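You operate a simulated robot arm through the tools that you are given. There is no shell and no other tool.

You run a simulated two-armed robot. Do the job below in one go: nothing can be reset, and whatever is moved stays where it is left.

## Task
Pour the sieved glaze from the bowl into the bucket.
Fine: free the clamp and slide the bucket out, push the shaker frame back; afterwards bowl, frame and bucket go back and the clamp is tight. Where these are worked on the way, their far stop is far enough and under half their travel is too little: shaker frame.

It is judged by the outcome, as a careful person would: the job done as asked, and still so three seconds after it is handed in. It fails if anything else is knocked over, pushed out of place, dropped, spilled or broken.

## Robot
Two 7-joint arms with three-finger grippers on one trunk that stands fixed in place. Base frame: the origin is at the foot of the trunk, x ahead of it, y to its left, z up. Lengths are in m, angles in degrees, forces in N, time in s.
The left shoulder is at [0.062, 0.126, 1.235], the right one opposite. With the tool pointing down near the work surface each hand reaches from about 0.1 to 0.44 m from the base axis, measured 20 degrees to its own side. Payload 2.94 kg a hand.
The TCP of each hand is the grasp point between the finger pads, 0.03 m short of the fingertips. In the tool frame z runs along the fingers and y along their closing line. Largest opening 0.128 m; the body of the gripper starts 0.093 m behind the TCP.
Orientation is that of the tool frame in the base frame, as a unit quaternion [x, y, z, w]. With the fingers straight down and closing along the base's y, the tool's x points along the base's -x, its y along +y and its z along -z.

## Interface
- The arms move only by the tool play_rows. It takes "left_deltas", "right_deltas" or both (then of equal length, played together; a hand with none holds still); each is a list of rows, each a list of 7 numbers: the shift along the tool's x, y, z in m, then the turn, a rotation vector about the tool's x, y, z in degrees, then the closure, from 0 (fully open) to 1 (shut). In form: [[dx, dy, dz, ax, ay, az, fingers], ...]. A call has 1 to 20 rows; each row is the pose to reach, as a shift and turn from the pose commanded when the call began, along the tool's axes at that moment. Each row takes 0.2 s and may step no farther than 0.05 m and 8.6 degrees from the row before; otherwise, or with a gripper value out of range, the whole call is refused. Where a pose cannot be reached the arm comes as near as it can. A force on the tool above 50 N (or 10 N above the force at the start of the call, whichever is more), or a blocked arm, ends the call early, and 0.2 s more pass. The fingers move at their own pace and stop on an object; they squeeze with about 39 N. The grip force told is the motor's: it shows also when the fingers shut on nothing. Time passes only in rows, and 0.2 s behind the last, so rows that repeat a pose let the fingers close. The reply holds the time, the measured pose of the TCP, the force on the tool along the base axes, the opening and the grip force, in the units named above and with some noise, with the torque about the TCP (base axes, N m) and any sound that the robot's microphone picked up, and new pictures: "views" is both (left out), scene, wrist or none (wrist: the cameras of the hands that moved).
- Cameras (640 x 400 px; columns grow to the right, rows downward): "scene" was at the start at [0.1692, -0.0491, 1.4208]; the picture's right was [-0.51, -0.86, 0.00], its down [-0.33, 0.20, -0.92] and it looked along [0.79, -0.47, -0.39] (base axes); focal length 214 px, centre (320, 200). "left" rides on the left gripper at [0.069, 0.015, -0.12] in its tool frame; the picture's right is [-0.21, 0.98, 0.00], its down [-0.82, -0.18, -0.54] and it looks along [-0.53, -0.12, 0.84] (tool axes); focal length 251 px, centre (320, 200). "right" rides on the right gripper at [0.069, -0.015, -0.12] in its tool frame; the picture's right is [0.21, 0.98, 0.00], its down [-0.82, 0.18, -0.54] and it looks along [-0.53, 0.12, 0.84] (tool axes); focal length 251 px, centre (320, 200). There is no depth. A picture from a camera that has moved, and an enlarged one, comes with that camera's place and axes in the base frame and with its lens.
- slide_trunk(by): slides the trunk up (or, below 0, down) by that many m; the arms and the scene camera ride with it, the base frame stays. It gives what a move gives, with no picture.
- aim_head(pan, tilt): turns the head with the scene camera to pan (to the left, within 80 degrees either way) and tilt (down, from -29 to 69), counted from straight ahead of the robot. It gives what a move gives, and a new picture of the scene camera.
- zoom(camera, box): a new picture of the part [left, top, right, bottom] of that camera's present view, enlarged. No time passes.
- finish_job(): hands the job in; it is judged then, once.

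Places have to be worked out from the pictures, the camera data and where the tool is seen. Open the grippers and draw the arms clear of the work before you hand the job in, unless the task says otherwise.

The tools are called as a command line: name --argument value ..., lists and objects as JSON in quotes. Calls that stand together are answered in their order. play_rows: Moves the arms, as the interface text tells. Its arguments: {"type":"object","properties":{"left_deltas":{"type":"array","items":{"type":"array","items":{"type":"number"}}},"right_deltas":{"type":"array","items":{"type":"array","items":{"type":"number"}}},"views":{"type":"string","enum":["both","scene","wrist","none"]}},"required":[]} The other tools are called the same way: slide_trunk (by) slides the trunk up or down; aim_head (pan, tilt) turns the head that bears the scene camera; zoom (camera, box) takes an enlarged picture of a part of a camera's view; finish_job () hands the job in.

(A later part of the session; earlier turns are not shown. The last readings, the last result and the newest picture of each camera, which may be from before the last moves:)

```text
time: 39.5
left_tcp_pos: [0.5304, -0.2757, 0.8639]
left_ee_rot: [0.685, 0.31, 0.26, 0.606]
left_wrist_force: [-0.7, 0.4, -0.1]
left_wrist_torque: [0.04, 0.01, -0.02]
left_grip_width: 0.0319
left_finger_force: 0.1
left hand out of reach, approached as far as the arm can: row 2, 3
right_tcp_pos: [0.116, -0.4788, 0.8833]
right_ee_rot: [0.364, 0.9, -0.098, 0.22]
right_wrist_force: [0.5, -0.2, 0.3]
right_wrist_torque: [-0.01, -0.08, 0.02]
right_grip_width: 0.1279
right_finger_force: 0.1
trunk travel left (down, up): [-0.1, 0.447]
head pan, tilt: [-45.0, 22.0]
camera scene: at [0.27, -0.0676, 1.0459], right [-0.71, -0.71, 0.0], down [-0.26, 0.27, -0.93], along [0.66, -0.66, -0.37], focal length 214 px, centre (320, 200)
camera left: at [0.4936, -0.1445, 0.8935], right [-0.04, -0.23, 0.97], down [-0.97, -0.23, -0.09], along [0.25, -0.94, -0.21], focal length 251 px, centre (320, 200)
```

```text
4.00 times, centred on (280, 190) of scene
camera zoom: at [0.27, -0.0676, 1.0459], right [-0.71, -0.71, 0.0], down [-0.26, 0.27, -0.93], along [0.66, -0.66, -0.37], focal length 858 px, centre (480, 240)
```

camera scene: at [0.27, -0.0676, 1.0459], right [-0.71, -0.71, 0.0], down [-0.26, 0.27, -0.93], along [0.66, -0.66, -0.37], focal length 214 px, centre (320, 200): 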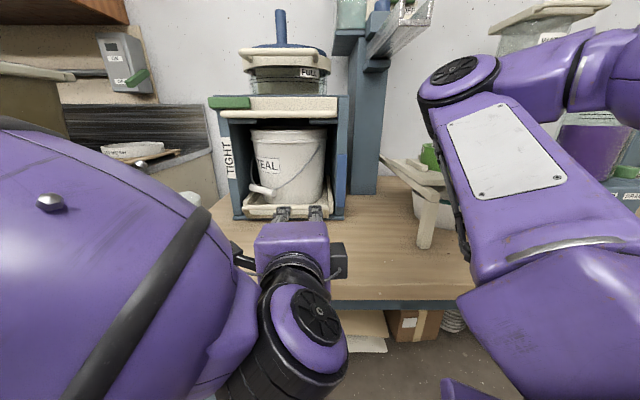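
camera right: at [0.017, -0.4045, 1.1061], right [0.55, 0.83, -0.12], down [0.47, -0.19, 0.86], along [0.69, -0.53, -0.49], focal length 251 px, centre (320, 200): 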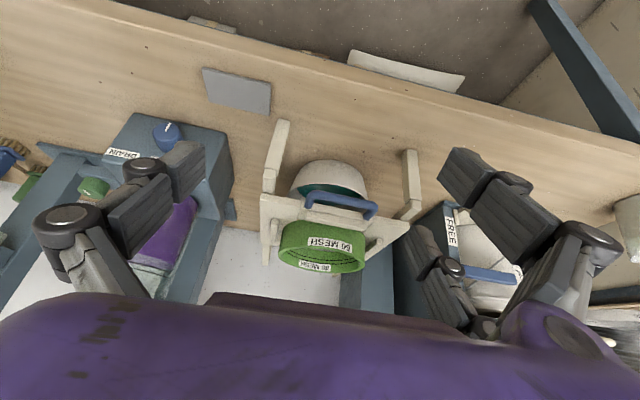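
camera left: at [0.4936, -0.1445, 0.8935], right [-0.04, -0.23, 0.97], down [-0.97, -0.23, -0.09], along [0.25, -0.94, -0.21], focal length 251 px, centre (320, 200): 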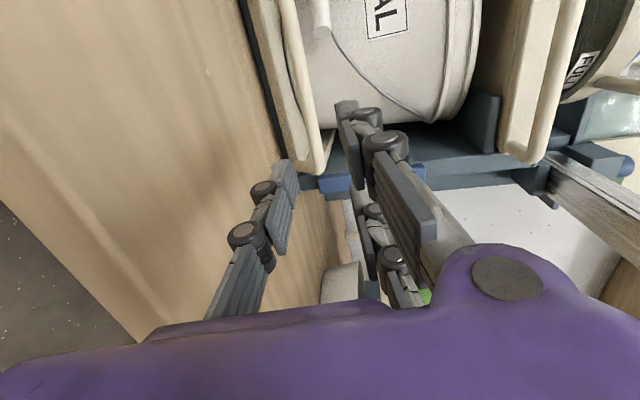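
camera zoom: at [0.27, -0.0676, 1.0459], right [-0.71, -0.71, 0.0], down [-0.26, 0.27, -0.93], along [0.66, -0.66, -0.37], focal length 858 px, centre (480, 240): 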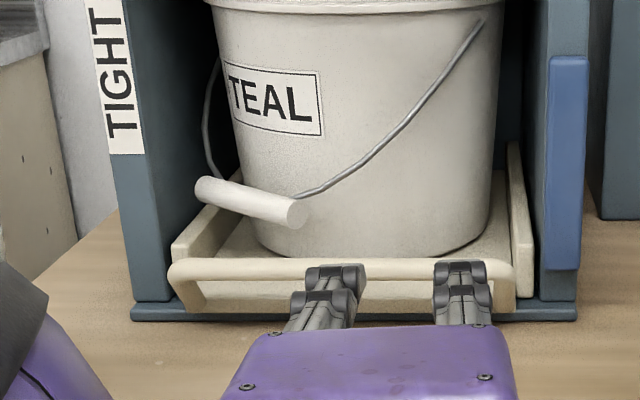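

The clear view shows the rod standing above and ahead of the tray's lip, with free space behind it. At this low trunk height a level hand can't come lower, so I'll raise the trunk again by 0.2 m and come at the rod pitched down about 45°.

slide_trunk --by 0.2

play_rows --left_deltas '[[0.005, -0.005, 0.0, 6, 0, 0, 0.72], [0.01, -0.01, 0.0, 12, 0, 0, 0.72], [0.02, -0.02, 0.0, 18, 0, 0, 0.72], [0.03, -0.03, 0.0, 24, 0, 0, 0.72], [0.04, -0.045, 0.0, 30, 0, 0, 0.72], [0.05, -0.06, 0.0, 36, 0, 0, 0.72]]' --views "both"

```text
time: 41.7
left_tcp_pos: [0.4866, -0.2688, 1.119]
left_ee_rot: [0.668, 0.279, 0.309, 0.617]
left_wrist_force: [1.0, 0.9, 0.4]
left_wrist_torque: [0.0, 0.0, -0.02]
left_grip_width: 0.0319
left_finger_force: 0.0
right_tcp_pos: [0.1157, -0.4785, 1.0832]
right_ee_rot: [0.365, 0.899, -0.099, 0.219]
right_wrist_force: [-0.2, -0.3, 0.5]
right_wrist_torque: [0.0, -0.01, 0.0]
right_grip_width: 0.1281
right_finger_force: 0.0
trunk travel left (down, up): [-0.3, 0.247]
head pan, tilt: [-45.0, 22.0]
```

```text
time: 43.1
left_tcp_pos: [0.5053, -0.2357, 1.0794]
left_ee_rot: [0.819, 0.34, 0.229, 0.401]
left_wrist_force: [-0.7, -0.5, 0.6]
left_wrist_torque: [0.04, 0.03, 0.04]
left_grip_width: 0.0358
left_finger_force: 0.0
left hand out of reach, approached as far as the arm can: row 6
right_tcp_pos: [0.1158, -0.4776, 1.0828]
right_ee_rot: [0.366, 0.899, -0.1, 0.22]
right_wrist_force: [0.3, 0.1, 0.1]
right_wrist_torque: [0.03, 0.0, -0.02]
right_grip_width: 0.1282
right_finger_force: 0.0
trunk travel left (down, up): [-0.3, 0.247]
head pan, tilt: [-45.0, 22.0]
camera scene: at [0.2013, -0.0669, 1.2672], right [-0.7, -0.72, 0.0], down [-0.27, 0.26, -0.93], along [0.67, -0.65, -0.37], focal length 214 px, centre (320, 200)
camera left: at [0.4807, -0.1293, 1.1659], right [0.22, -0.6, 0.77], down [-0.96, -0.26, 0.08], along [0.15, -0.76, -0.63], focal length 251 px, centre (320, 200)
```

scene: 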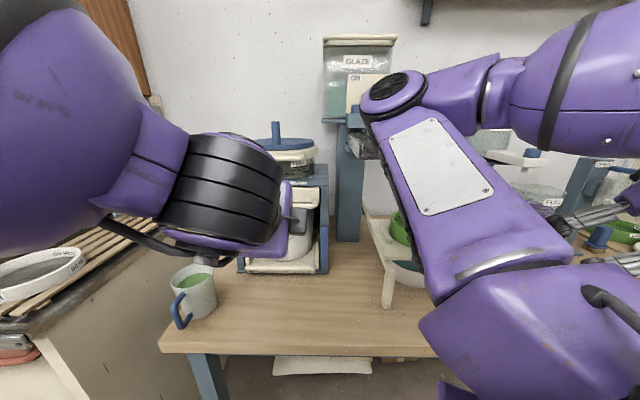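
left: 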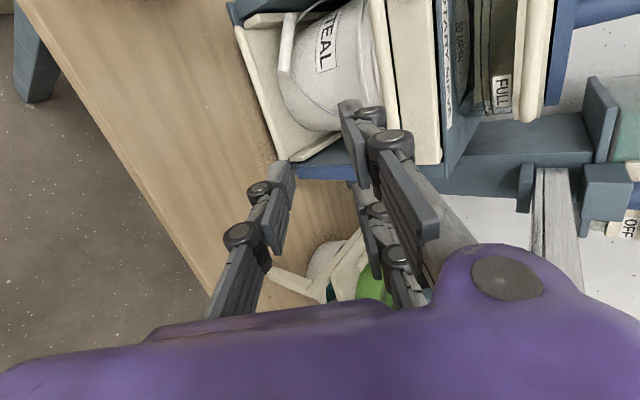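

Works at this height. I'll descend toward the tray's rod, correcting the small yaw and roll error and pitching to about 45°.

play_rows --left_deltas '[[0.004, -0.0135, 0.0335, 1.85, -1.2, -0.6, 0.72], [0.008, -0.027, 0.067, 3.7, -2.4, -1.2, 0.72], [0.012, -0.0405, 0.1005, 5.55, -3.5, -1.9, 0.72], [0.016, -0.054, 0.134, 7.4, -4.7, -2.5, 0.72], [0.0202, -0.0675, 0.1676, 9.25, -5.9, -3.1, 0.72]]' --views "both"

zoom --camera "left" --box '[160, 0, 480, 240]'

```text
time: 44.3
left_tcp_pos: [0.6018, -0.2727, 0.9264]
left_ee_rot: [0.852, 0.358, 0.147, 0.352]
left_wrist_force: [0.1, 0.2, -0.5]
left_wrist_torque: [0.02, 0.02, -0.02]
left_grip_width: 0.0357
left_finger_force: 0.1
right_tcp_pos: [0.115, -0.4782, 1.0826]
right_ee_rot: [0.365, 0.899, -0.099, 0.22]
right_wrist_force: [0.2, 0.0, 0.1]
right_wrist_torque: [-0.01, 0.03, -0.01]
right_grip_width: 0.128
right_finger_force: 0.0
trunk travel left (down, up): [-0.3, 0.247]
head pan, tilt: [-45.0, 22.0]
camera scene: at [0.2009, -0.0681, 1.2668], right [-0.71, -0.71, 0.0], down [-0.27, 0.27, -0.93], along [0.66, -0.66, -0.38], focal length 214 px, centre (320, 200)
camera left: at [0.5986, -0.1695, 1.022], right [0.34, -0.64, 0.69], down [-0.94, -0.23, 0.26], along [-0.01, -0.74, -0.68], focal length 251 px, centre (320, 200)
```

scene: 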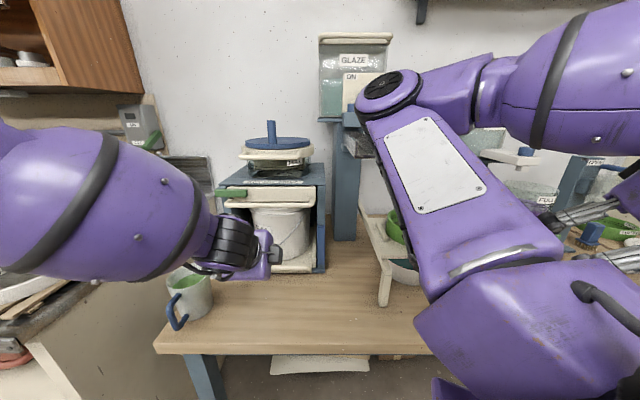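
left: 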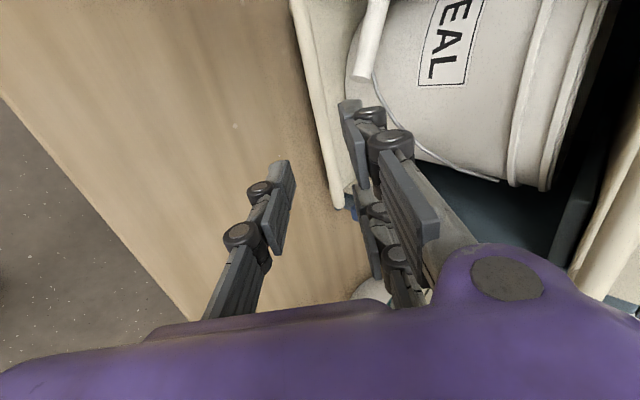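

```text
1.67 times, centred on (320, 120) of left
camera zoom: at [0.5986, -0.1695, 1.022], right [0.34, -0.64, 0.69], down [-0.94, -0.23, 0.26], along [-0.01, -0.74, -0.68], focal length 419 px, centre (320, 333)
```

zoom: 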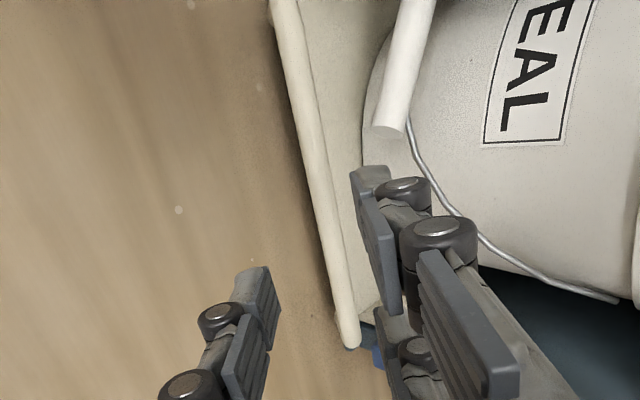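

Well aligned: the tool axis points straight at the rod (rod ≈ n 0.712, z 0.832). I'll advance along the tool axis, 80 mm first, then check.

play_rows --left_deltas '[[0, 0, 0.04, 0, 0, 0, 0.76], [0, 0, 0.08, 0, 0, 0, 0.76]]' --views "wrist"

zoom --camera "left" --box '[160, 0, 480, 240]'

zoom --camera "scene" --box '[160, 160, 360, 320]'

```text
time: 44.9
left_tcp_pos: [0.6438, -0.3099, 0.8725]
left_ee_rot: [0.851, 0.36, 0.146, 0.353]
left_wrist_force: [-0.5, 0.4, 0.3]
left_wrist_torque: [-0.04, 0.01, 0.0]
left_grip_width: 0.0307
left_finger_force: 0.0
right_tcp_pos: [0.1157, -0.4777, 1.0828]
right_ee_rot: [0.365, 0.899, -0.1, 0.219]
right_wrist_force: [0.0, -0.7, -0.6]
right_wrist_torque: [0.05, -0.02, 0.01]
right_grip_width: 0.1277
right_finger_force: 0.1
trunk travel left (down, up): [-0.3, 0.247]
head pan, tilt: [-45.0, 22.0]
camera left: at [0.6409, -0.2069, 0.9662], right [0.35, -0.63, 0.69], down [-0.94, -0.23, 0.26], along [0.0, -0.74, -0.67], focal length 251 px, centre (320, 200)
```

left: 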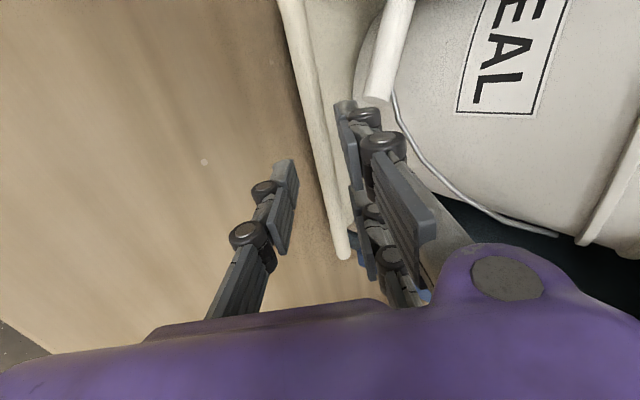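

```text
1.67 times, centred on (320, 120) of left
camera zoom: at [0.6409, -0.2069, 0.9662], right [0.35, -0.63, 0.69], down [-0.94, -0.23, 0.26], along [0.0, -0.74, -0.67], focal length 419 px, centre (320, 333)
```

zoom: 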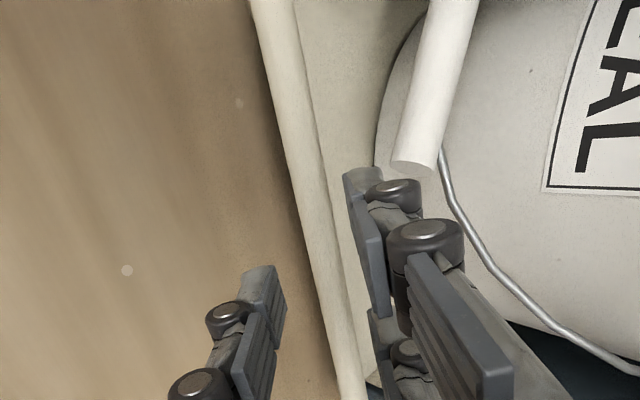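

```text
2.50 times, centred on (260, 240) of scene
camera zoom: at [0.1934, -0.074, 1.2668], right [-0.77, -0.63, 0.0], down [-0.24, 0.29, -0.93], along [0.59, -0.72, -0.38], focal length 536 px, centre (470, 100)
```

zoom: 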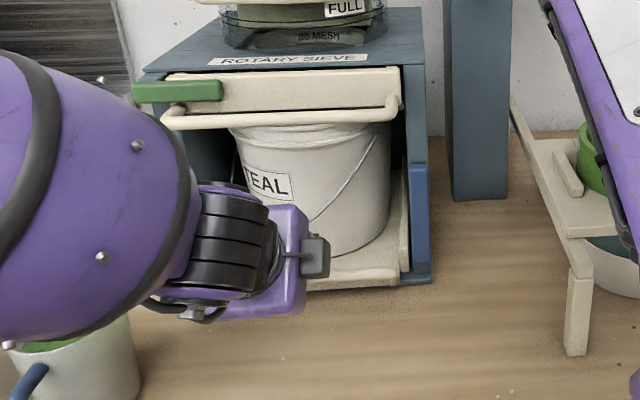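

The rod is now between thumb and fingers and the forearm passes well in front of the mug. The head seems slightly turned, so I'll re-aim it to check, before the last few centimetres.

aim_head --pan -50 --tilt 28

```text
time: 45.5
left_tcp_pos: [0.6405, -0.3113, 0.8675]
left_ee_rot: [0.852, 0.36, 0.145, 0.351]
left_wrist_force: [-0.5, 0.3, 0.2]
left_wrist_torque: [-0.03, 0.0, 0.02]
left_grip_width: 0.0309
left_finger_force: 0.0
right_tcp_pos: [0.1157, -0.4778, 1.0844]
right_ee_rot: [0.365, 0.899, -0.1, 0.219]
right_wrist_force: [0.4, 0.0, 0.8]
right_wrist_torque: [-0.01, 0.02, -0.02]
right_grip_width: 0.1278
right_finger_force: 0.0
trunk travel left (down, up): [-0.3, 0.247]
head pan, tilt: [-50.0, 28.0]
camera scene: at [0.1922, -0.0741, 1.2647], right [-0.78, -0.62, 0.0], down [-0.25, 0.31, -0.92], along [0.57, -0.72, -0.4], focal length 214 px, centre (320, 200)
```

scene: 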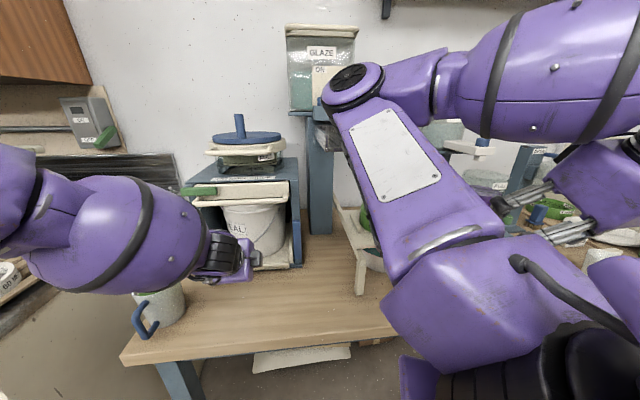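

The head isn't quite at its commanded angle, so something (likely the left elbow) leans on it. I'll glance left to see where that elbow is.

aim_head --pan -30 --tilt 15

```text
time: 46.4
left_tcp_pos: [0.642, -0.3117, 0.8736]
left_ee_rot: [0.852, 0.357, 0.148, 0.354]
left_wrist_force: [0.1, -0.4, 0.7]
left_wrist_torque: [-0.02, 0.0, -0.02]
left_grip_width: 0.0307
left_finger_force: 0.1
right_tcp_pos: [0.1157, -0.4772, 1.0843]
right_ee_rot: [0.365, 0.899, -0.1, 0.219]
right_wrist_force: [0.6, -0.3, 0.0]
right_wrist_torque: [0.01, 0.01, 0.02]
right_grip_width: 0.1279
right_finger_force: 0.2
trunk travel left (down, up): [-0.3, 0.247]
head pan, tilt: [-30.0, 15.0]
camera scene: at [0.1964, -0.0718, 1.2793], right [-0.75, -0.66, 0.0], down [-0.16, 0.19, -0.97], along [0.64, -0.73, -0.25], focal length 214 px, centre (320, 200)
```

scene: 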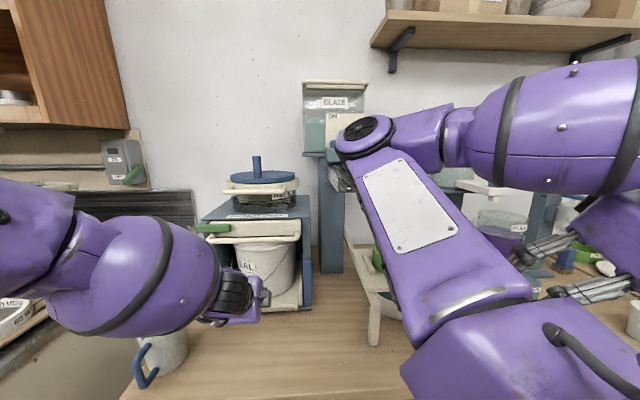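

The head is held by the left elbow at about −49°, so I'll pan it right to −62°, out of contact, and go on.

aim_head --pan -62 --tilt 30

play_rows --left_deltas '[[0, 0, 0.018, 0, 0, 0, 0.76], [0, 0, 0.036, 0, 0, 0, 0.76]]' --views "both"

zoom --camera "left" --box '[160, 0, 480, 240]'

```text
time: 47.4
left_tcp_pos: [0.6407, -0.3121, 0.8727]
left_ee_rot: [0.852, 0.357, 0.147, 0.353]
left_wrist_force: [-0.6, 0.2, -0.2]
left_wrist_torque: [-0.01, -0.01, 0.02]
left_grip_width: 0.0307
left_finger_force: 0.2
right_tcp_pos: [0.1155, -0.4792, 1.0829]
right_ee_rot: [0.365, 0.899, -0.1, 0.22]
right_wrist_force: [1.2, -0.3, -0.3]
right_wrist_torque: [0.01, 0.0, -0.01]
right_grip_width: 0.1278
right_finger_force: 0.1
trunk travel left (down, up): [-0.3, 0.247]
head pan, tilt: [-62.0, 30.0]
camera scene: at [0.1774, -0.0816, 1.2541], right [-0.88, -0.47, 0.0], down [-0.24, 0.44, -0.87], along [0.41, -0.76, -0.5], focal length 214 px, centre (320, 200)
```

scene: 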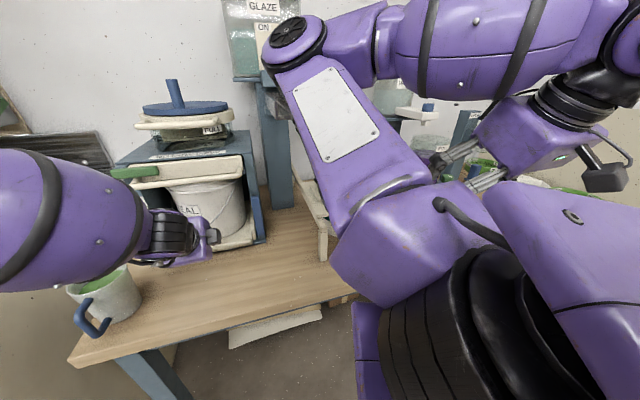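

```text
time: 48.0
left_tcp_pos: [0.6591, -0.3299, 0.8475]
left_ee_rot: [0.852, 0.357, 0.147, 0.353]
left_wrist_force: [-0.4, -0.7, -0.1]
left_wrist_torque: [0.02, -0.01, 0.03]
left_grip_width: 0.0307
left_finger_force: 0.0
right_tcp_pos: [0.1166, -0.4776, 1.0822]
right_ee_rot: [0.365, 0.899, -0.1, 0.22]
right_wrist_force: [0.0, 0.3, 0.6]
right_wrist_torque: [0.0, -0.04, -0.01]
right_grip_width: 0.1282
right_finger_force: 0.0
trunk travel left (down, up): [-0.3, 0.247]
head pan, tilt: [-62.0, 30.0]
camera scene: at [0.1771, -0.0819, 1.2541], right [-0.88, -0.47, 0.0], down [-0.23, 0.44, -0.87], along [0.41, -0.76, -0.5], focal length 214 px, centre (320, 200)
camera left: at [0.657, -0.2268, 0.9416], right [0.34, -0.64, 0.69], down [-0.94, -0.23, 0.26], along [-0.01, -0.74, -0.68], focal length 251 px, centre (320, 200)
```

scene: 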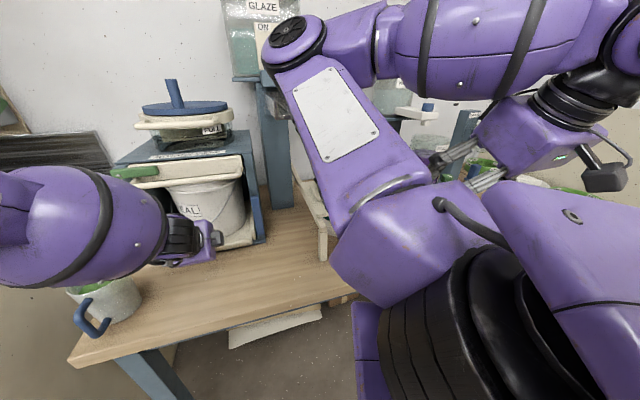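
left: 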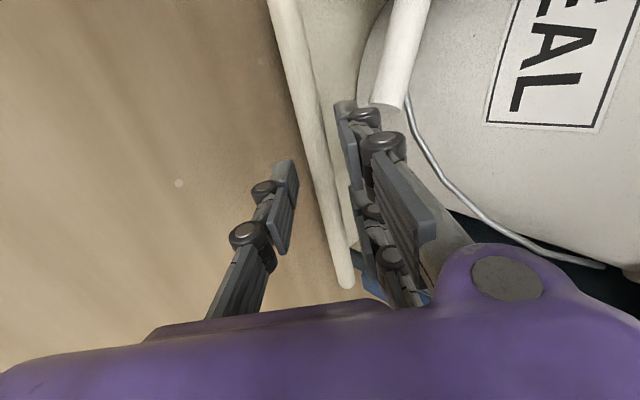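

```text
1.67 times, centred on (320, 120) of left
camera zoom: at [0.657, -0.2268, 0.9416], right [0.34, -0.64, 0.69], down [-0.94, -0.23, 0.26], along [-0.01, -0.74, -0.68], focal length 419 px, centre (320, 333)
```

zoom: 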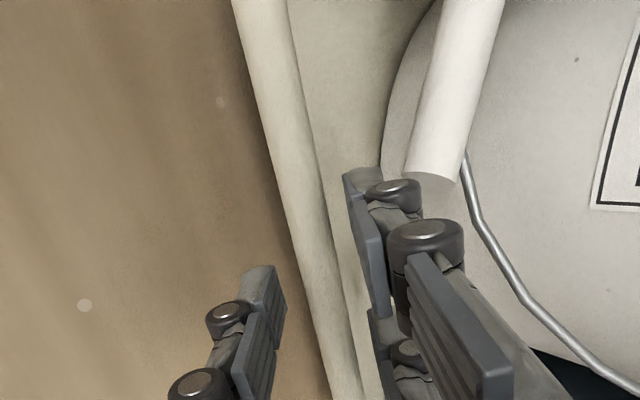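

The rod is centred about 20 mm ahead of the grasp point, inside the pads. I'll go in 5 mm more and close on it.

play_rows --left_deltas '[[0, 0, 0.005, 0, 0, 0, 0.76], [0, 0, 0.005, 0, 0, 0, 1], [0, 0, 0.005, 0, 0, 0, 1], [0, 0, 0.005, 0, 0, 0, 1]]' --views "wrist"

```text
time: 49.0
left_tcp_pos: [0.6618, -0.3328, 0.8438]
left_ee_rot: [0.852, 0.358, 0.148, 0.354]
left_wrist_force: [0.2, 0.5, 4.6]
left_wrist_torque: [0.58, -0.65, -0.85]
left_grip_width: 0.0131
left_finger_force: 39.7
right_tcp_pos: [0.1161, -0.4785, 1.082]
right_ee_rot: [0.366, 0.899, -0.1, 0.22]
right_wrist_force: [0.1, 0.0, -0.1]
right_wrist_torque: [0.0, -0.01, 0.04]
right_grip_width: 0.1283
right_finger_force: 0.0
trunk travel left (down, up): [-0.3, 0.247]
head pan, tilt: [-62.0, 30.0]
camera left: at [0.6595, -0.2293, 0.9387], right [0.34, -0.64, 0.69], down [-0.94, -0.23, 0.25], along [0.0, -0.74, -0.68], focal length 251 px, centre (320, 200)
```

left: 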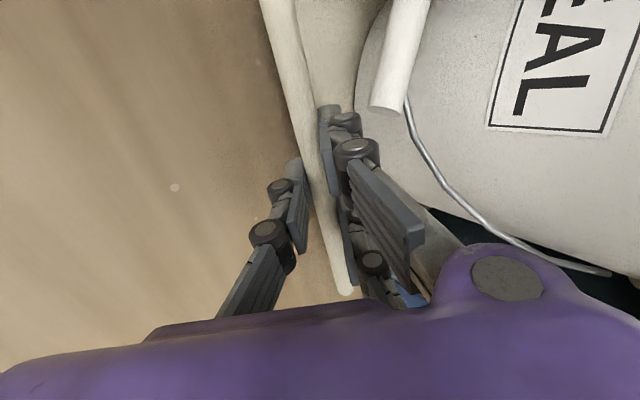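

Gripped on the rod (13 mm, 40 N). Now I pull straight back from the cabinet, gently at first.

play_rows --left_deltas '[[0, -0.0106, -0.0106, 0, 0, 0, 1], [0, -0.0212, -0.0212, 0, 0, 0, 1], [0, -0.0318, -0.0318, 0, 0, 0, 1], [0, -0.0425, -0.0423, 0, 0, 0, 1]]' --views "both"

```text
time: 50.0
left_tcp_pos: [0.6194, -0.2897, 0.8439]
left_ee_rot: [0.851, 0.358, 0.147, 0.354]
left_wrist_force: [2.3, 3.3, 13.2]
left_wrist_torque: [0.45, -0.58, -1.22]
left_grip_width: 0.0135
left_finger_force: 39.6
right_tcp_pos: [0.1155, -0.4781, 1.0834]
right_ee_rot: [0.365, 0.899, -0.1, 0.221]
right_wrist_force: [0.1, -0.4, 0.0]
right_wrist_torque: [0.02, 0.01, -0.01]
right_grip_width: 0.1284
right_finger_force: 0.1
trunk travel left (down, up): [-0.3, 0.247]
head pan, tilt: [-62.0, 30.0]
camera scene: at [0.176, -0.0807, 1.2544], right [-0.88, -0.47, 0.0], down [-0.23, 0.44, -0.87], along [0.41, -0.77, -0.5], focal length 214 px, centre (320, 200)
camera left: at [0.6164, -0.1864, 0.9386], right [0.34, -0.63, 0.69], down [-0.94, -0.23, 0.25], along [0.0, -0.74, -0.67], focal length 251 px, centre (320, 200)
```

scene: 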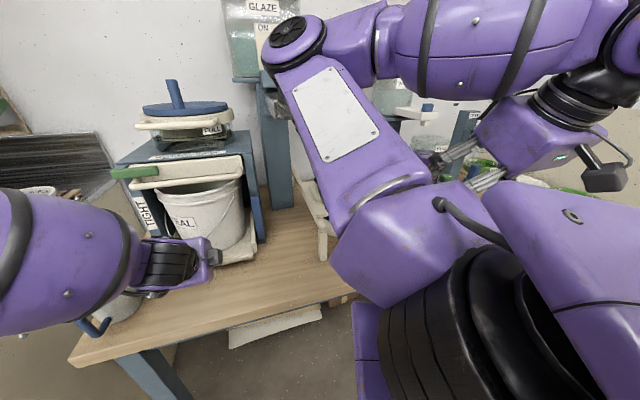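
left: 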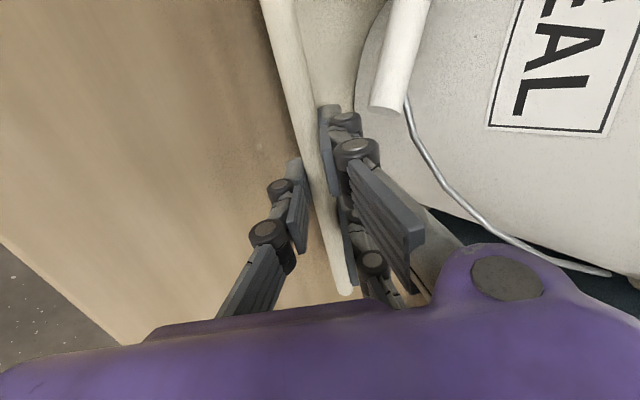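

The tray slides out smoothly (6 cm so far, low force). I'll continue pulling.

play_rows --left_deltas '[[0, -0.0142, -0.0141, 0, 0, 0, 1], [0, -0.0283, -0.0282, 0, 0, 0, 1], [0, -0.0425, -0.0423, 0, 0, 0, 1], [0, -0.0566, -0.0564, 0, 0, 0, 1], [0, -0.0708, -0.0705, 0, 0, 0, 1]]' --views "both"

```text
time: 51.1
left_tcp_pos: [0.5477, -0.2195, 0.8437]
left_ee_rot: [0.851, 0.359, 0.148, 0.354]
left_wrist_force: [9.7, 11.1, 21.1]
left_wrist_torque: [0.91, -1.2, -0.82]
left_grip_width: 0.013
left_finger_force: 39.2
right_tcp_pos: [0.1158, -0.4764, 1.0845]
right_ee_rot: [0.365, 0.899, -0.1, 0.22]
right_wrist_force: [-0.5, 0.4, -0.7]
right_wrist_torque: [0.03, 0.01, -0.06]
right_grip_width: 0.1281
right_finger_force: 0.1
trunk travel left (down, up): [-0.3, 0.247]
head pan, tilt: [-62.0, 30.0]
camera scene: at [0.1761, -0.0799, 1.2544], right [-0.88, -0.47, 0.0], down [-0.23, 0.44, -0.87], along [0.41, -0.77, -0.5], focal length 214 px, centre (320, 200)
camera left: at [0.5449, -0.1154, 0.9385], right [0.34, -0.63, 0.69], down [-0.94, -0.23, 0.25], along [0.0, -0.74, -0.67], focal length 251 px, centre (320, 200)
```

scene: 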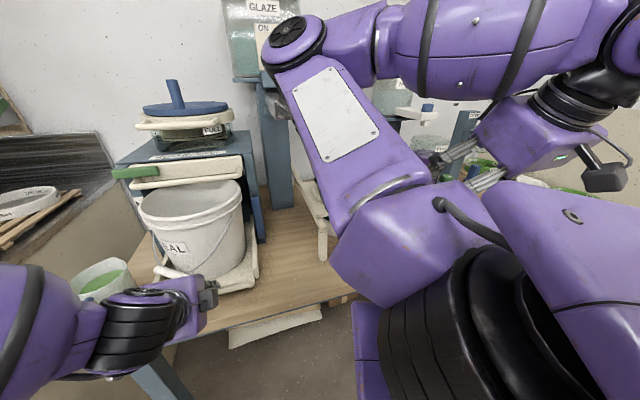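
left: 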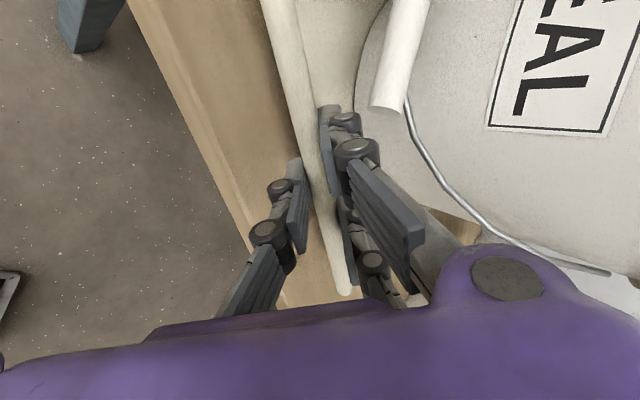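

The bucket is coming out (16 cm). The rim's rear half is still under the drawer front, so I'll pull further, easing a slight sideways and vertical load.

play_rows --left_deltas '[[0.002, -0.0126, -0.0151, 0, 0, 0, 1], [0.003, -0.0268, -0.0292, 0, 0, 0, 1], [0.004, -0.0409, -0.0433, 0, 0, 0, 1], [0.0047, -0.0546, -0.0585, 0, 0, 0, 1]]' --views "both"

```text
time: 52.1
left_tcp_pos: [0.4912, -0.1621, 0.8436]
left_ee_rot: [0.853, 0.357, 0.144, 0.353]
left_wrist_force: [-2.0, -2.1, 6.3]
left_wrist_torque: [0.42, -0.45, -1.09]
left_grip_width: 0.0126
left_finger_force: 39.6
right_tcp_pos: [0.1155, -0.4788, 1.0831]
right_ee_rot: [0.365, 0.899, -0.1, 0.22]
right_wrist_force: [0.1, -0.5, -0.9]
right_wrist_torque: [-0.02, 0.02, -0.01]
right_grip_width: 0.128
right_finger_force: 0.1
trunk travel left (down, up): [-0.3, 0.247]
head pan, tilt: [-62.0, 30.0]
camera scene: at [0.176, -0.0817, 1.2542], right [-0.88, -0.47, 0.0], down [-0.23, 0.44, -0.87], along [0.41, -0.76, -0.5], focal length 214 px, centre (320, 200)
camera left: at [0.489, -0.0582, 0.9387], right [0.34, -0.64, 0.69], down [-0.94, -0.22, 0.26], along [-0.01, -0.74, -0.68], focal length 251 px, centre (320, 200)
```

scene: 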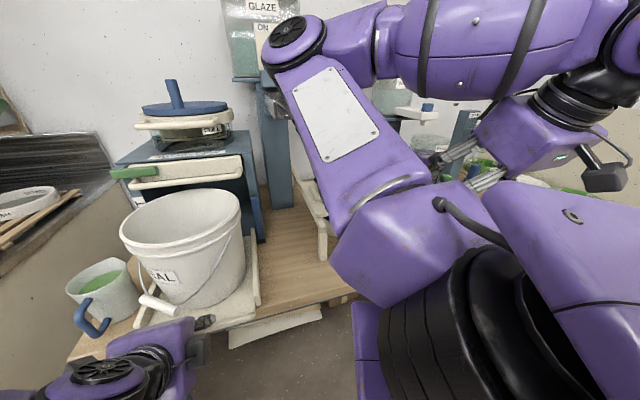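
left: 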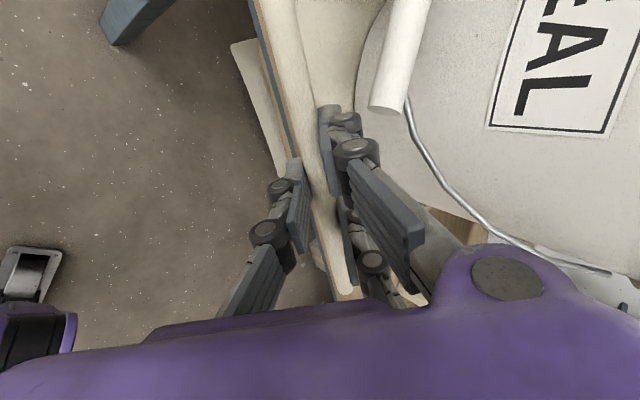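

The bucket now stands clear of the drawer, its whole mouth open to the sky. I'll release the rod and back the left hand off along its own axis.

play_rows --left_deltas '[[0, 0, 0, 0, 0, 0, 0.7], [0, 0, 0, 0, 0, 0, 0.7], [0, 0, -0.03, 0, 0, 0, 0.7], [0, 0, -0.06, 0, 0, 0, 0.7], [0, 0.0, -0.09, 0, 0, 0, 0.7]]' --views "both"

```text
time: 53.4
left_tcp_pos: [0.4486, -0.1159, 0.9081]
left_ee_rot: [0.852, 0.357, 0.148, 0.353]
left_wrist_force: [-0.4, -0.6, 0.4]
left_wrist_torque: [0.0, -0.03, 0.02]
left_grip_width: 0.0388
left_finger_force: 0.1
right_tcp_pos: [0.1152, -0.4783, 1.0835]
right_ee_rot: [0.365, 0.899, -0.1, 0.22]
right_wrist_force: [-0.1, 1.1, 0.2]
right_wrist_torque: [0.0, -0.03, -0.01]
right_grip_width: 0.1279
right_finger_force: 0.1
trunk travel left (down, up): [-0.3, 0.247]
head pan, tilt: [-62.0, 30.0]
camera scene: at [0.1764, -0.0811, 1.2542], right [-0.88, -0.47, 0.0], down [-0.23, 0.44, -0.87], along [0.41, -0.76, -0.5], focal length 214 px, centre (320, 200)
camera left: at [0.4456, -0.0133, 1.0035], right [0.34, -0.64, 0.69], down [-0.94, -0.23, 0.26], along [-0.01, -0.74, -0.68], focal length 251 px, centre (320, 200)
```

scene: 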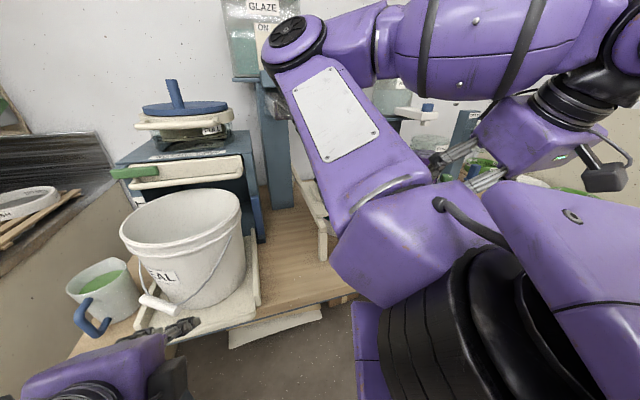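
left: 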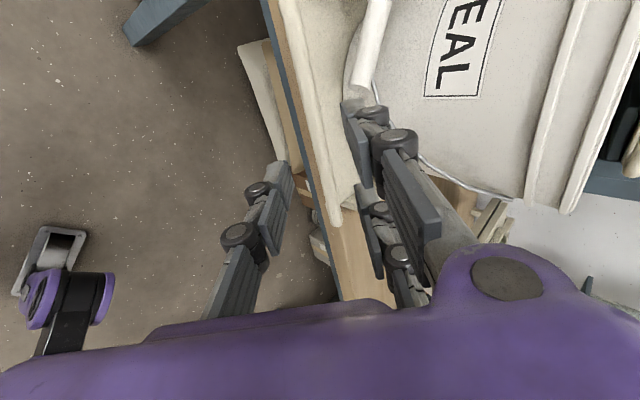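

Next I'll move the left hand back and to the left, clear of the bucket and of where the right arm will work.

play_rows --left_deltas '[[0.03, -0.009, -0.0265, 0, 0, 0, 0.7], [0.06, -0.018, -0.053, 0, 0, 0, 0.7], [0.09, -0.027, -0.0795, 0, 0, 0, 0.7], [0.12, -0.0355, -0.106, 0, 0, 0, 0.7]]' --views "both"

```text
time: 54.4
left_tcp_pos: [0.506, 0.0242, 0.92]
left_ee_rot: [0.852, 0.357, 0.146, 0.353]
left_wrist_force: [0.2, 0.3, -0.6]
left_wrist_torque: [0.01, -0.03, 0.05]
left_grip_width: 0.0382
left_finger_force: 0.2
left hand out of reach, approached as far as the arm can: row 1, 2, 3, 4
right_tcp_pos: [0.1153, -0.4777, 1.0833]
right_ee_rot: [0.365, 0.899, -0.1, 0.22]
right_wrist_force: [-0.6, 0.2, 0.8]
right_wrist_torque: [0.0, -0.02, 0.01]
right_grip_width: 0.1277
right_finger_force: 0.0
trunk travel left (down, up): [-0.3, 0.247]
head pan, tilt: [-62.0, 30.0]
camera scene: at [0.1757, -0.0812, 1.2544], right [-0.88, -0.47, 0.0], down [-0.23, 0.44, -0.87], along [0.41, -0.76, -0.5], focal length 214 px, centre (320, 200)
camera left: at [0.5044, 0.1272, 1.0148], right [0.34, -0.64, 0.69], down [-0.94, -0.23, 0.26], along [-0.01, -0.74, -0.68], focal length 251 px, centre (320, 200)
```

scene: 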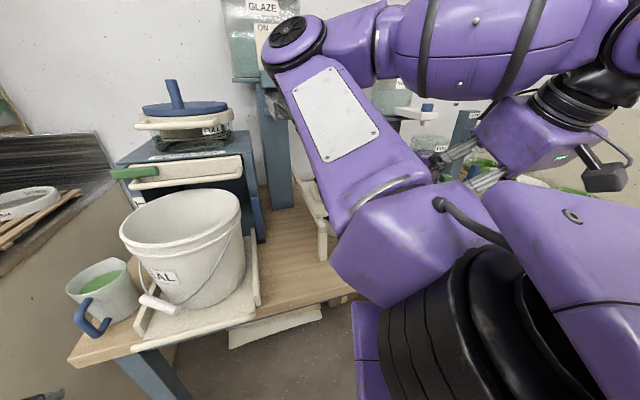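
left: 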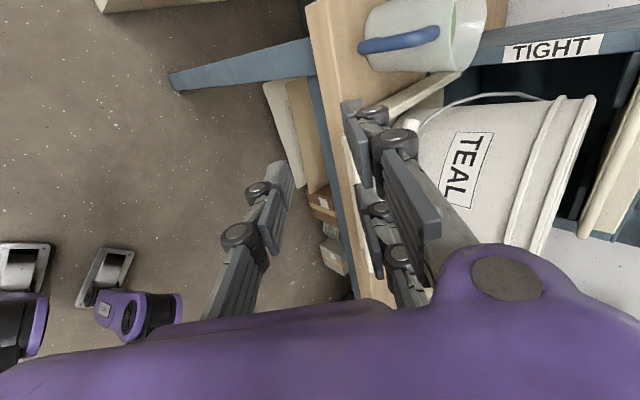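

The bucket is out and the left hand is clear. Now the right arm and the shaker frame: I'll take a fresh close look at the frame and its handle.

zoom --camera "right" --box '[200, 80, 460, 300]'

aim_head --pan -80 --tilt 40

```text
1.82 times, centred on (330, 190) of right
camera zoom: at [0.0212, -0.405, 1.1565], right [0.55, 0.83, -0.12], down [0.47, -0.19, 0.86], along [0.69, -0.53, -0.5], focal length 457 px, centre (302, 218)
```

zoom: 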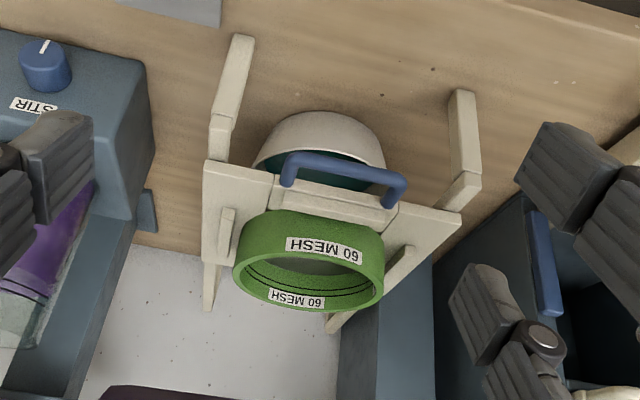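

```text
time: 55.2
left_tcp_pos: [0.5076, 0.0244, 0.9193]
left_ee_rot: [0.852, 0.358, 0.147, 0.353]
left_wrist_force: [0.3, -0.8, 0.2]
left_wrist_torque: [-0.01, -0.01, -0.01]
left_grip_width: 0.0384
left_finger_force: 0.0
right_tcp_pos: [0.1152, -0.4781, 1.0834]
right_ee_rot: [0.365, 0.899, -0.1, 0.221]
right_wrist_force: [0.1, -0.3, 0.8]
right_wrist_torque: [-0.03, -0.01, 0.03]
right_grip_width: 0.128
right_finger_force: 0.0
trunk travel left (down, up): [-0.3, 0.247]
head pan, tilt: [-80.0, 40.0]
camera scene: at [0.1491, -0.0852, 1.2389], right [-0.98, -0.17, 0.0], down [-0.11, 0.63, -0.77], along [0.13, -0.75, -0.64], focal length 214 px, centre (320, 200)
```

scene: 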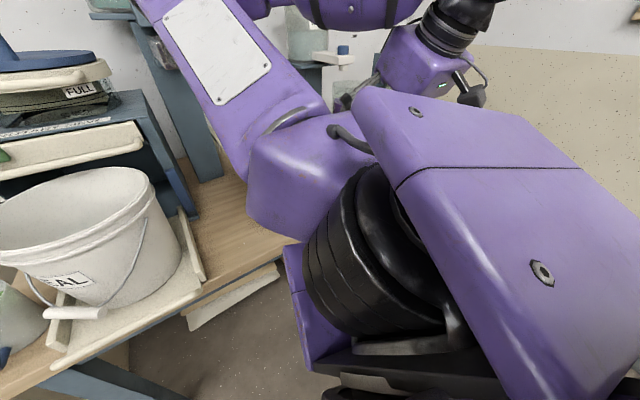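

Frame handle bar measured at n≈0.617, z≈0.914, t≈−0.245…−0.145; the plate front is at n≈0.67, z≈0.90. I'll prepare the right hand like I did the left: roll −90° so the thumb goes over the bar and the two fingers under it, moving slightly forward.

play_rows --right_deltas '[[-0.004, 0.0045, 0.002, 0, 0, -8.2, 0.2], [-0.008, 0.009, 0.004, 0, 0, -16.4, 0.3], [-0.012, 0.0135, 0.006, 0, 0, -24.6, 0.4], [-0.016, 0.018, 0.008, 0, 0, -32.8, 0.5], [-0.02, 0.0225, 0.01, 0, 0, -41, 0.6], [-0.024, 0.027, 0.012, 0, 0, -49.2, 0.6], [-0.028, 0.0315, 0.014, 0, 0, -57.4, 0.6], [-0.033, 0.036, 0.016, 0, 0, -65.6, 0.6], [-0.037, 0.0405, 0.018, 0, 0, -73.8, 0.6], [-0.041, 0.045, 0.02, 0, 0, -82, 0.6], [-0.045, 0.0495, 0.0228, 0, 0, -90, 0.6]]' --views "both"

```text
time: 57.6
left_tcp_pos: [0.5094, 0.0244, 0.9189]
left_ee_rot: [0.852, 0.357, 0.146, 0.353]
left_wrist_force: [0.1, 0.4, 0.6]
left_wrist_torque: [0.0, 0.04, 0.02]
left_grip_width: 0.0383
left_finger_force: 0.0
right_tcp_pos: [0.1875, -0.4783, 1.0823]
right_ee_rot: [-0.379, 0.893, -0.226, 0.084]
right_wrist_force: [0.2, -0.4, -0.9]
right_wrist_torque: [-0.02, 0.02, -0.02]
right_grip_width: 0.0511
right_finger_force: 0.1
trunk travel left (down, up): [-0.3, 0.247]
head pan, tilt: [-80.0, 40.0]
camera scene: at [0.1495, -0.0855, 1.2387], right [-0.98, -0.17, 0.0], down [-0.11, 0.63, -0.77], along [0.13, -0.75, -0.64], focal length 214 px, centre (320, 200)
camera right: at [0.1094, -0.4953, 1.1968], right [-0.77, 0.44, -0.45], down [0.28, 0.88, 0.38], along [0.57, 0.16, -0.81], focal length 251 px, centre (320, 200)
```

scene: 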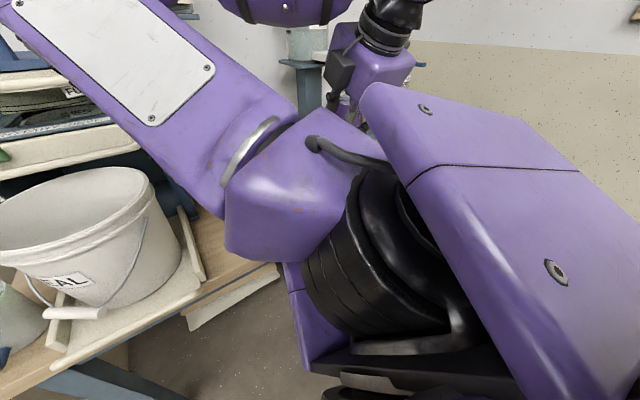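
right: 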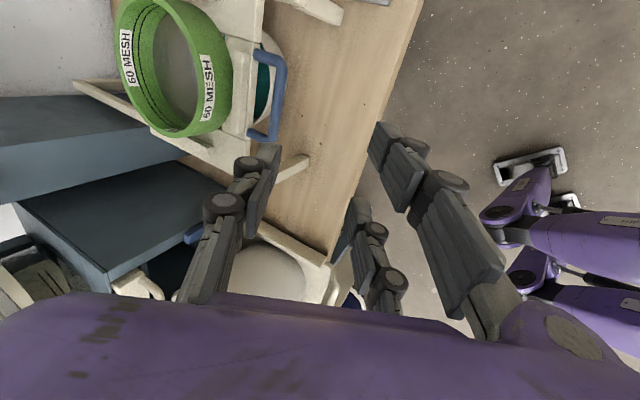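

The right hand is rolled with the thumb on the far side. I'll pitch it up to about 45° and bring it to 12 cm before the frame's handle bar on the approach line.

play_rows --right_deltas '[[-0.0039, -0.0052, 0.034, 5.7, 0, 0, 0.6], [-0.0077, -0.0103, 0.068, 11.4, 0, 0, 0.6], [-0.0116, -0.0155, 0.1018, 17, 0, 0, 0.6]]' --views "both"

zoom --camera "right" --box '[80, 0, 480, 260]'

```text
time: 58.4
left_tcp_pos: [0.501, 0.0188, 0.9245]
left_ee_rot: [0.853, 0.356, 0.15, 0.352]
left_wrist_force: [-2.0, -1.9, 1.3]
left_wrist_torque: [0.21, -0.12, 0.24]
left_grip_width: 0.0383
left_finger_force: 0.1
right_tcp_pos: [0.126, -0.5561, 1.0723]
right_ee_rot: [-0.361, 0.855, -0.346, 0.14]
right_wrist_force: [-2.8, -3.1, -1.5]
right_wrist_torque: [0.1, -0.23, 0.26]
right_grip_width: 0.0513
right_finger_force: 0.7
right hand out of reach, approached as far as the arm can: row 1, 2, 3
trunk travel left (down, up): [-0.3, 0.247]
head pan, tilt: [-80.0, 40.0]
camera scene: at [0.1414, -0.0915, 1.2394], right [-0.98, -0.18, -0.01], down [-0.11, 0.64, -0.76], along [0.14, -0.75, -0.65], focal length 214 px, centre (320, 200)
camera right: at [0.0267, -0.5538, 1.1693], right [-0.66, 0.33, -0.67], down [0.21, 0.94, 0.26], along [0.72, 0.03, -0.69], focal length 251 px, centre (320, 200)
```

scene: 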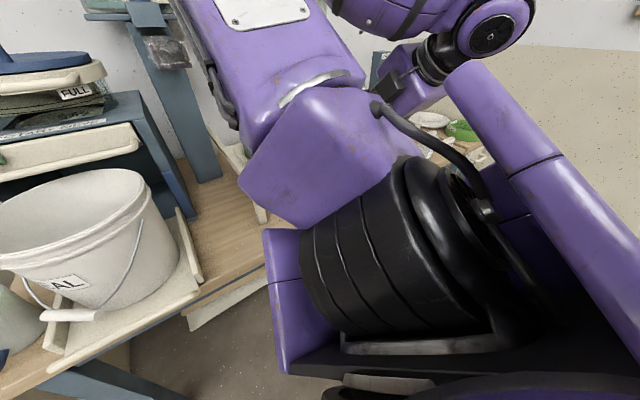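
right: 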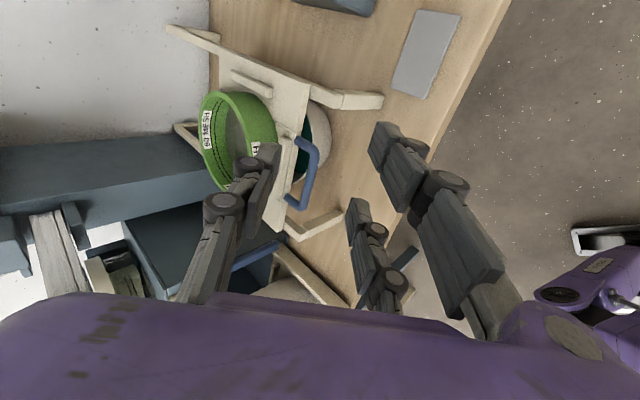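

```text
1.54 times, centred on (280, 130) of right
camera zoom: at [0.0267, -0.5538, 1.1693], right [-0.66, 0.33, -0.67], down [0.21, 0.94, 0.26], along [0.72, 0.03, -0.69], focal length 387 px, centre (382, 308)
```

zoom: 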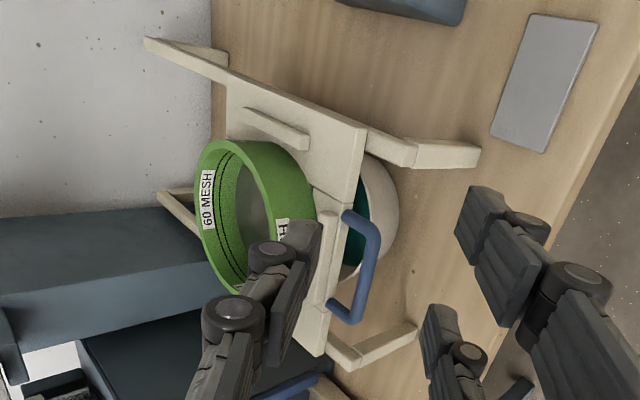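

The right arm is folded awkwardly (elbow inward), so that lower pose wasn't reachable though the orientation was. I'll reach outward at greater height above the sieve first, to stretch the arm out of the fold.

play_rows --right_deltas '[[-0.0257, -0.0193, 0.0084, 0, 0, 0, 0.6], [-0.0515, -0.0386, 0.0168, 0, 0, 0, 0.6], [-0.0772, -0.0579, 0.0253, 0, 0, 0, 0.6], [-0.1029, -0.0772, 0.0337, 0, 0, 0, 0.6]]' --views "both"

```text
time: 59.4
left_tcp_pos: [0.507, 0.0236, 0.9204]
left_ee_rot: [0.852, 0.357, 0.145, 0.354]
left_wrist_force: [-0.3, -0.8, -0.1]
left_wrist_torque: [0.0, 0.02, 0.0]
left_grip_width: 0.0384
left_finger_force: 0.1
right_tcp_pos: [0.2615, -0.5332, 1.1027]
right_ee_rot: [-0.36, 0.851, -0.356, 0.14]
right_wrist_force: [0.6, -0.5, 0.4]
right_wrist_torque: [-0.04, 0.0, 0.01]
right_grip_width: 0.0513
right_finger_force: 0.2
trunk travel left (down, up): [-0.3, 0.247]
head pan, tilt: [-80.0, 40.0]
camera scene: at [0.1488, -0.0845, 1.2389], right [-0.98, -0.17, 0.0], down [-0.11, 0.63, -0.77], along [0.13, -0.76, -0.64], focal length 214 px, centre (320, 200)
camera right: at [0.1611, -0.5271, 1.1993], right [-0.65, 0.32, -0.69], down [0.22, 0.95, 0.24], along [0.73, 0.01, -0.69], focal length 251 px, centre (320, 200)
```

scene: 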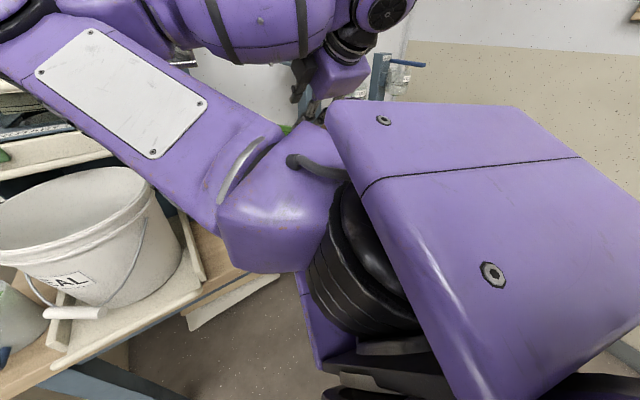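
right: 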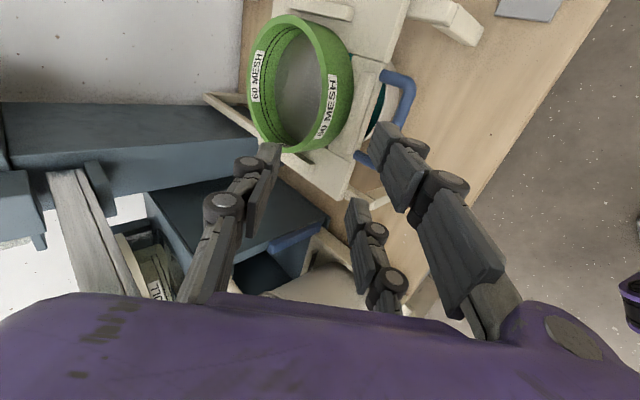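

Reached: the hand is at n≈0.56, t≈−0.19, z≈1.10 with the right orientation. I need to see where the right elbow is relative to the machine's drum.

aim_head --pan -50 --tilt 20

```text
time: 60.3
left_tcp_pos: [0.5086, 0.0223, 0.9192]
left_ee_rot: [0.852, 0.357, 0.146, 0.354]
left_wrist_force: [-0.1, -0.1, -0.2]
left_wrist_torque: [0.02, -0.02, -0.03]
left_grip_width: 0.0384
left_finger_force: 0.1
right_tcp_pos: [0.2617, -0.5326, 1.1027]
right_ee_rot: [-0.361, 0.851, -0.356, 0.139]
right_wrist_force: [-0.7, -0.4, -0.9]
right_wrist_torque: [0.01, -0.02, -0.03]
right_grip_width: 0.0509
right_finger_force: 0.0
trunk travel left (down, up): [-0.3, 0.247]
head pan, tilt: [-50.0, 20.0]
camera scene: at [0.1944, -0.0732, 1.2701], right [-0.77, -0.64, 0.0], down [-0.22, 0.26, -0.94], along [0.6, -0.72, -0.34], focal length 214 px, centre (320, 200)
```

scene: 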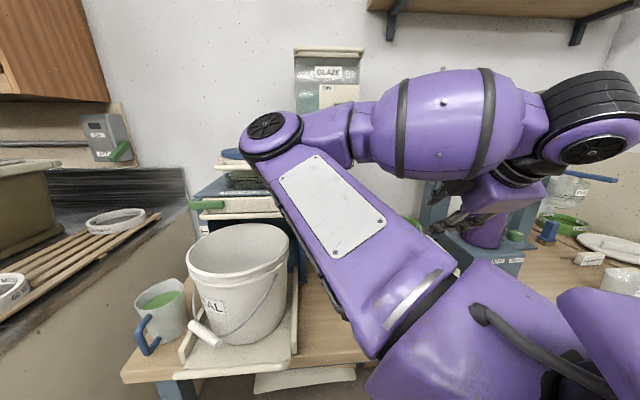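

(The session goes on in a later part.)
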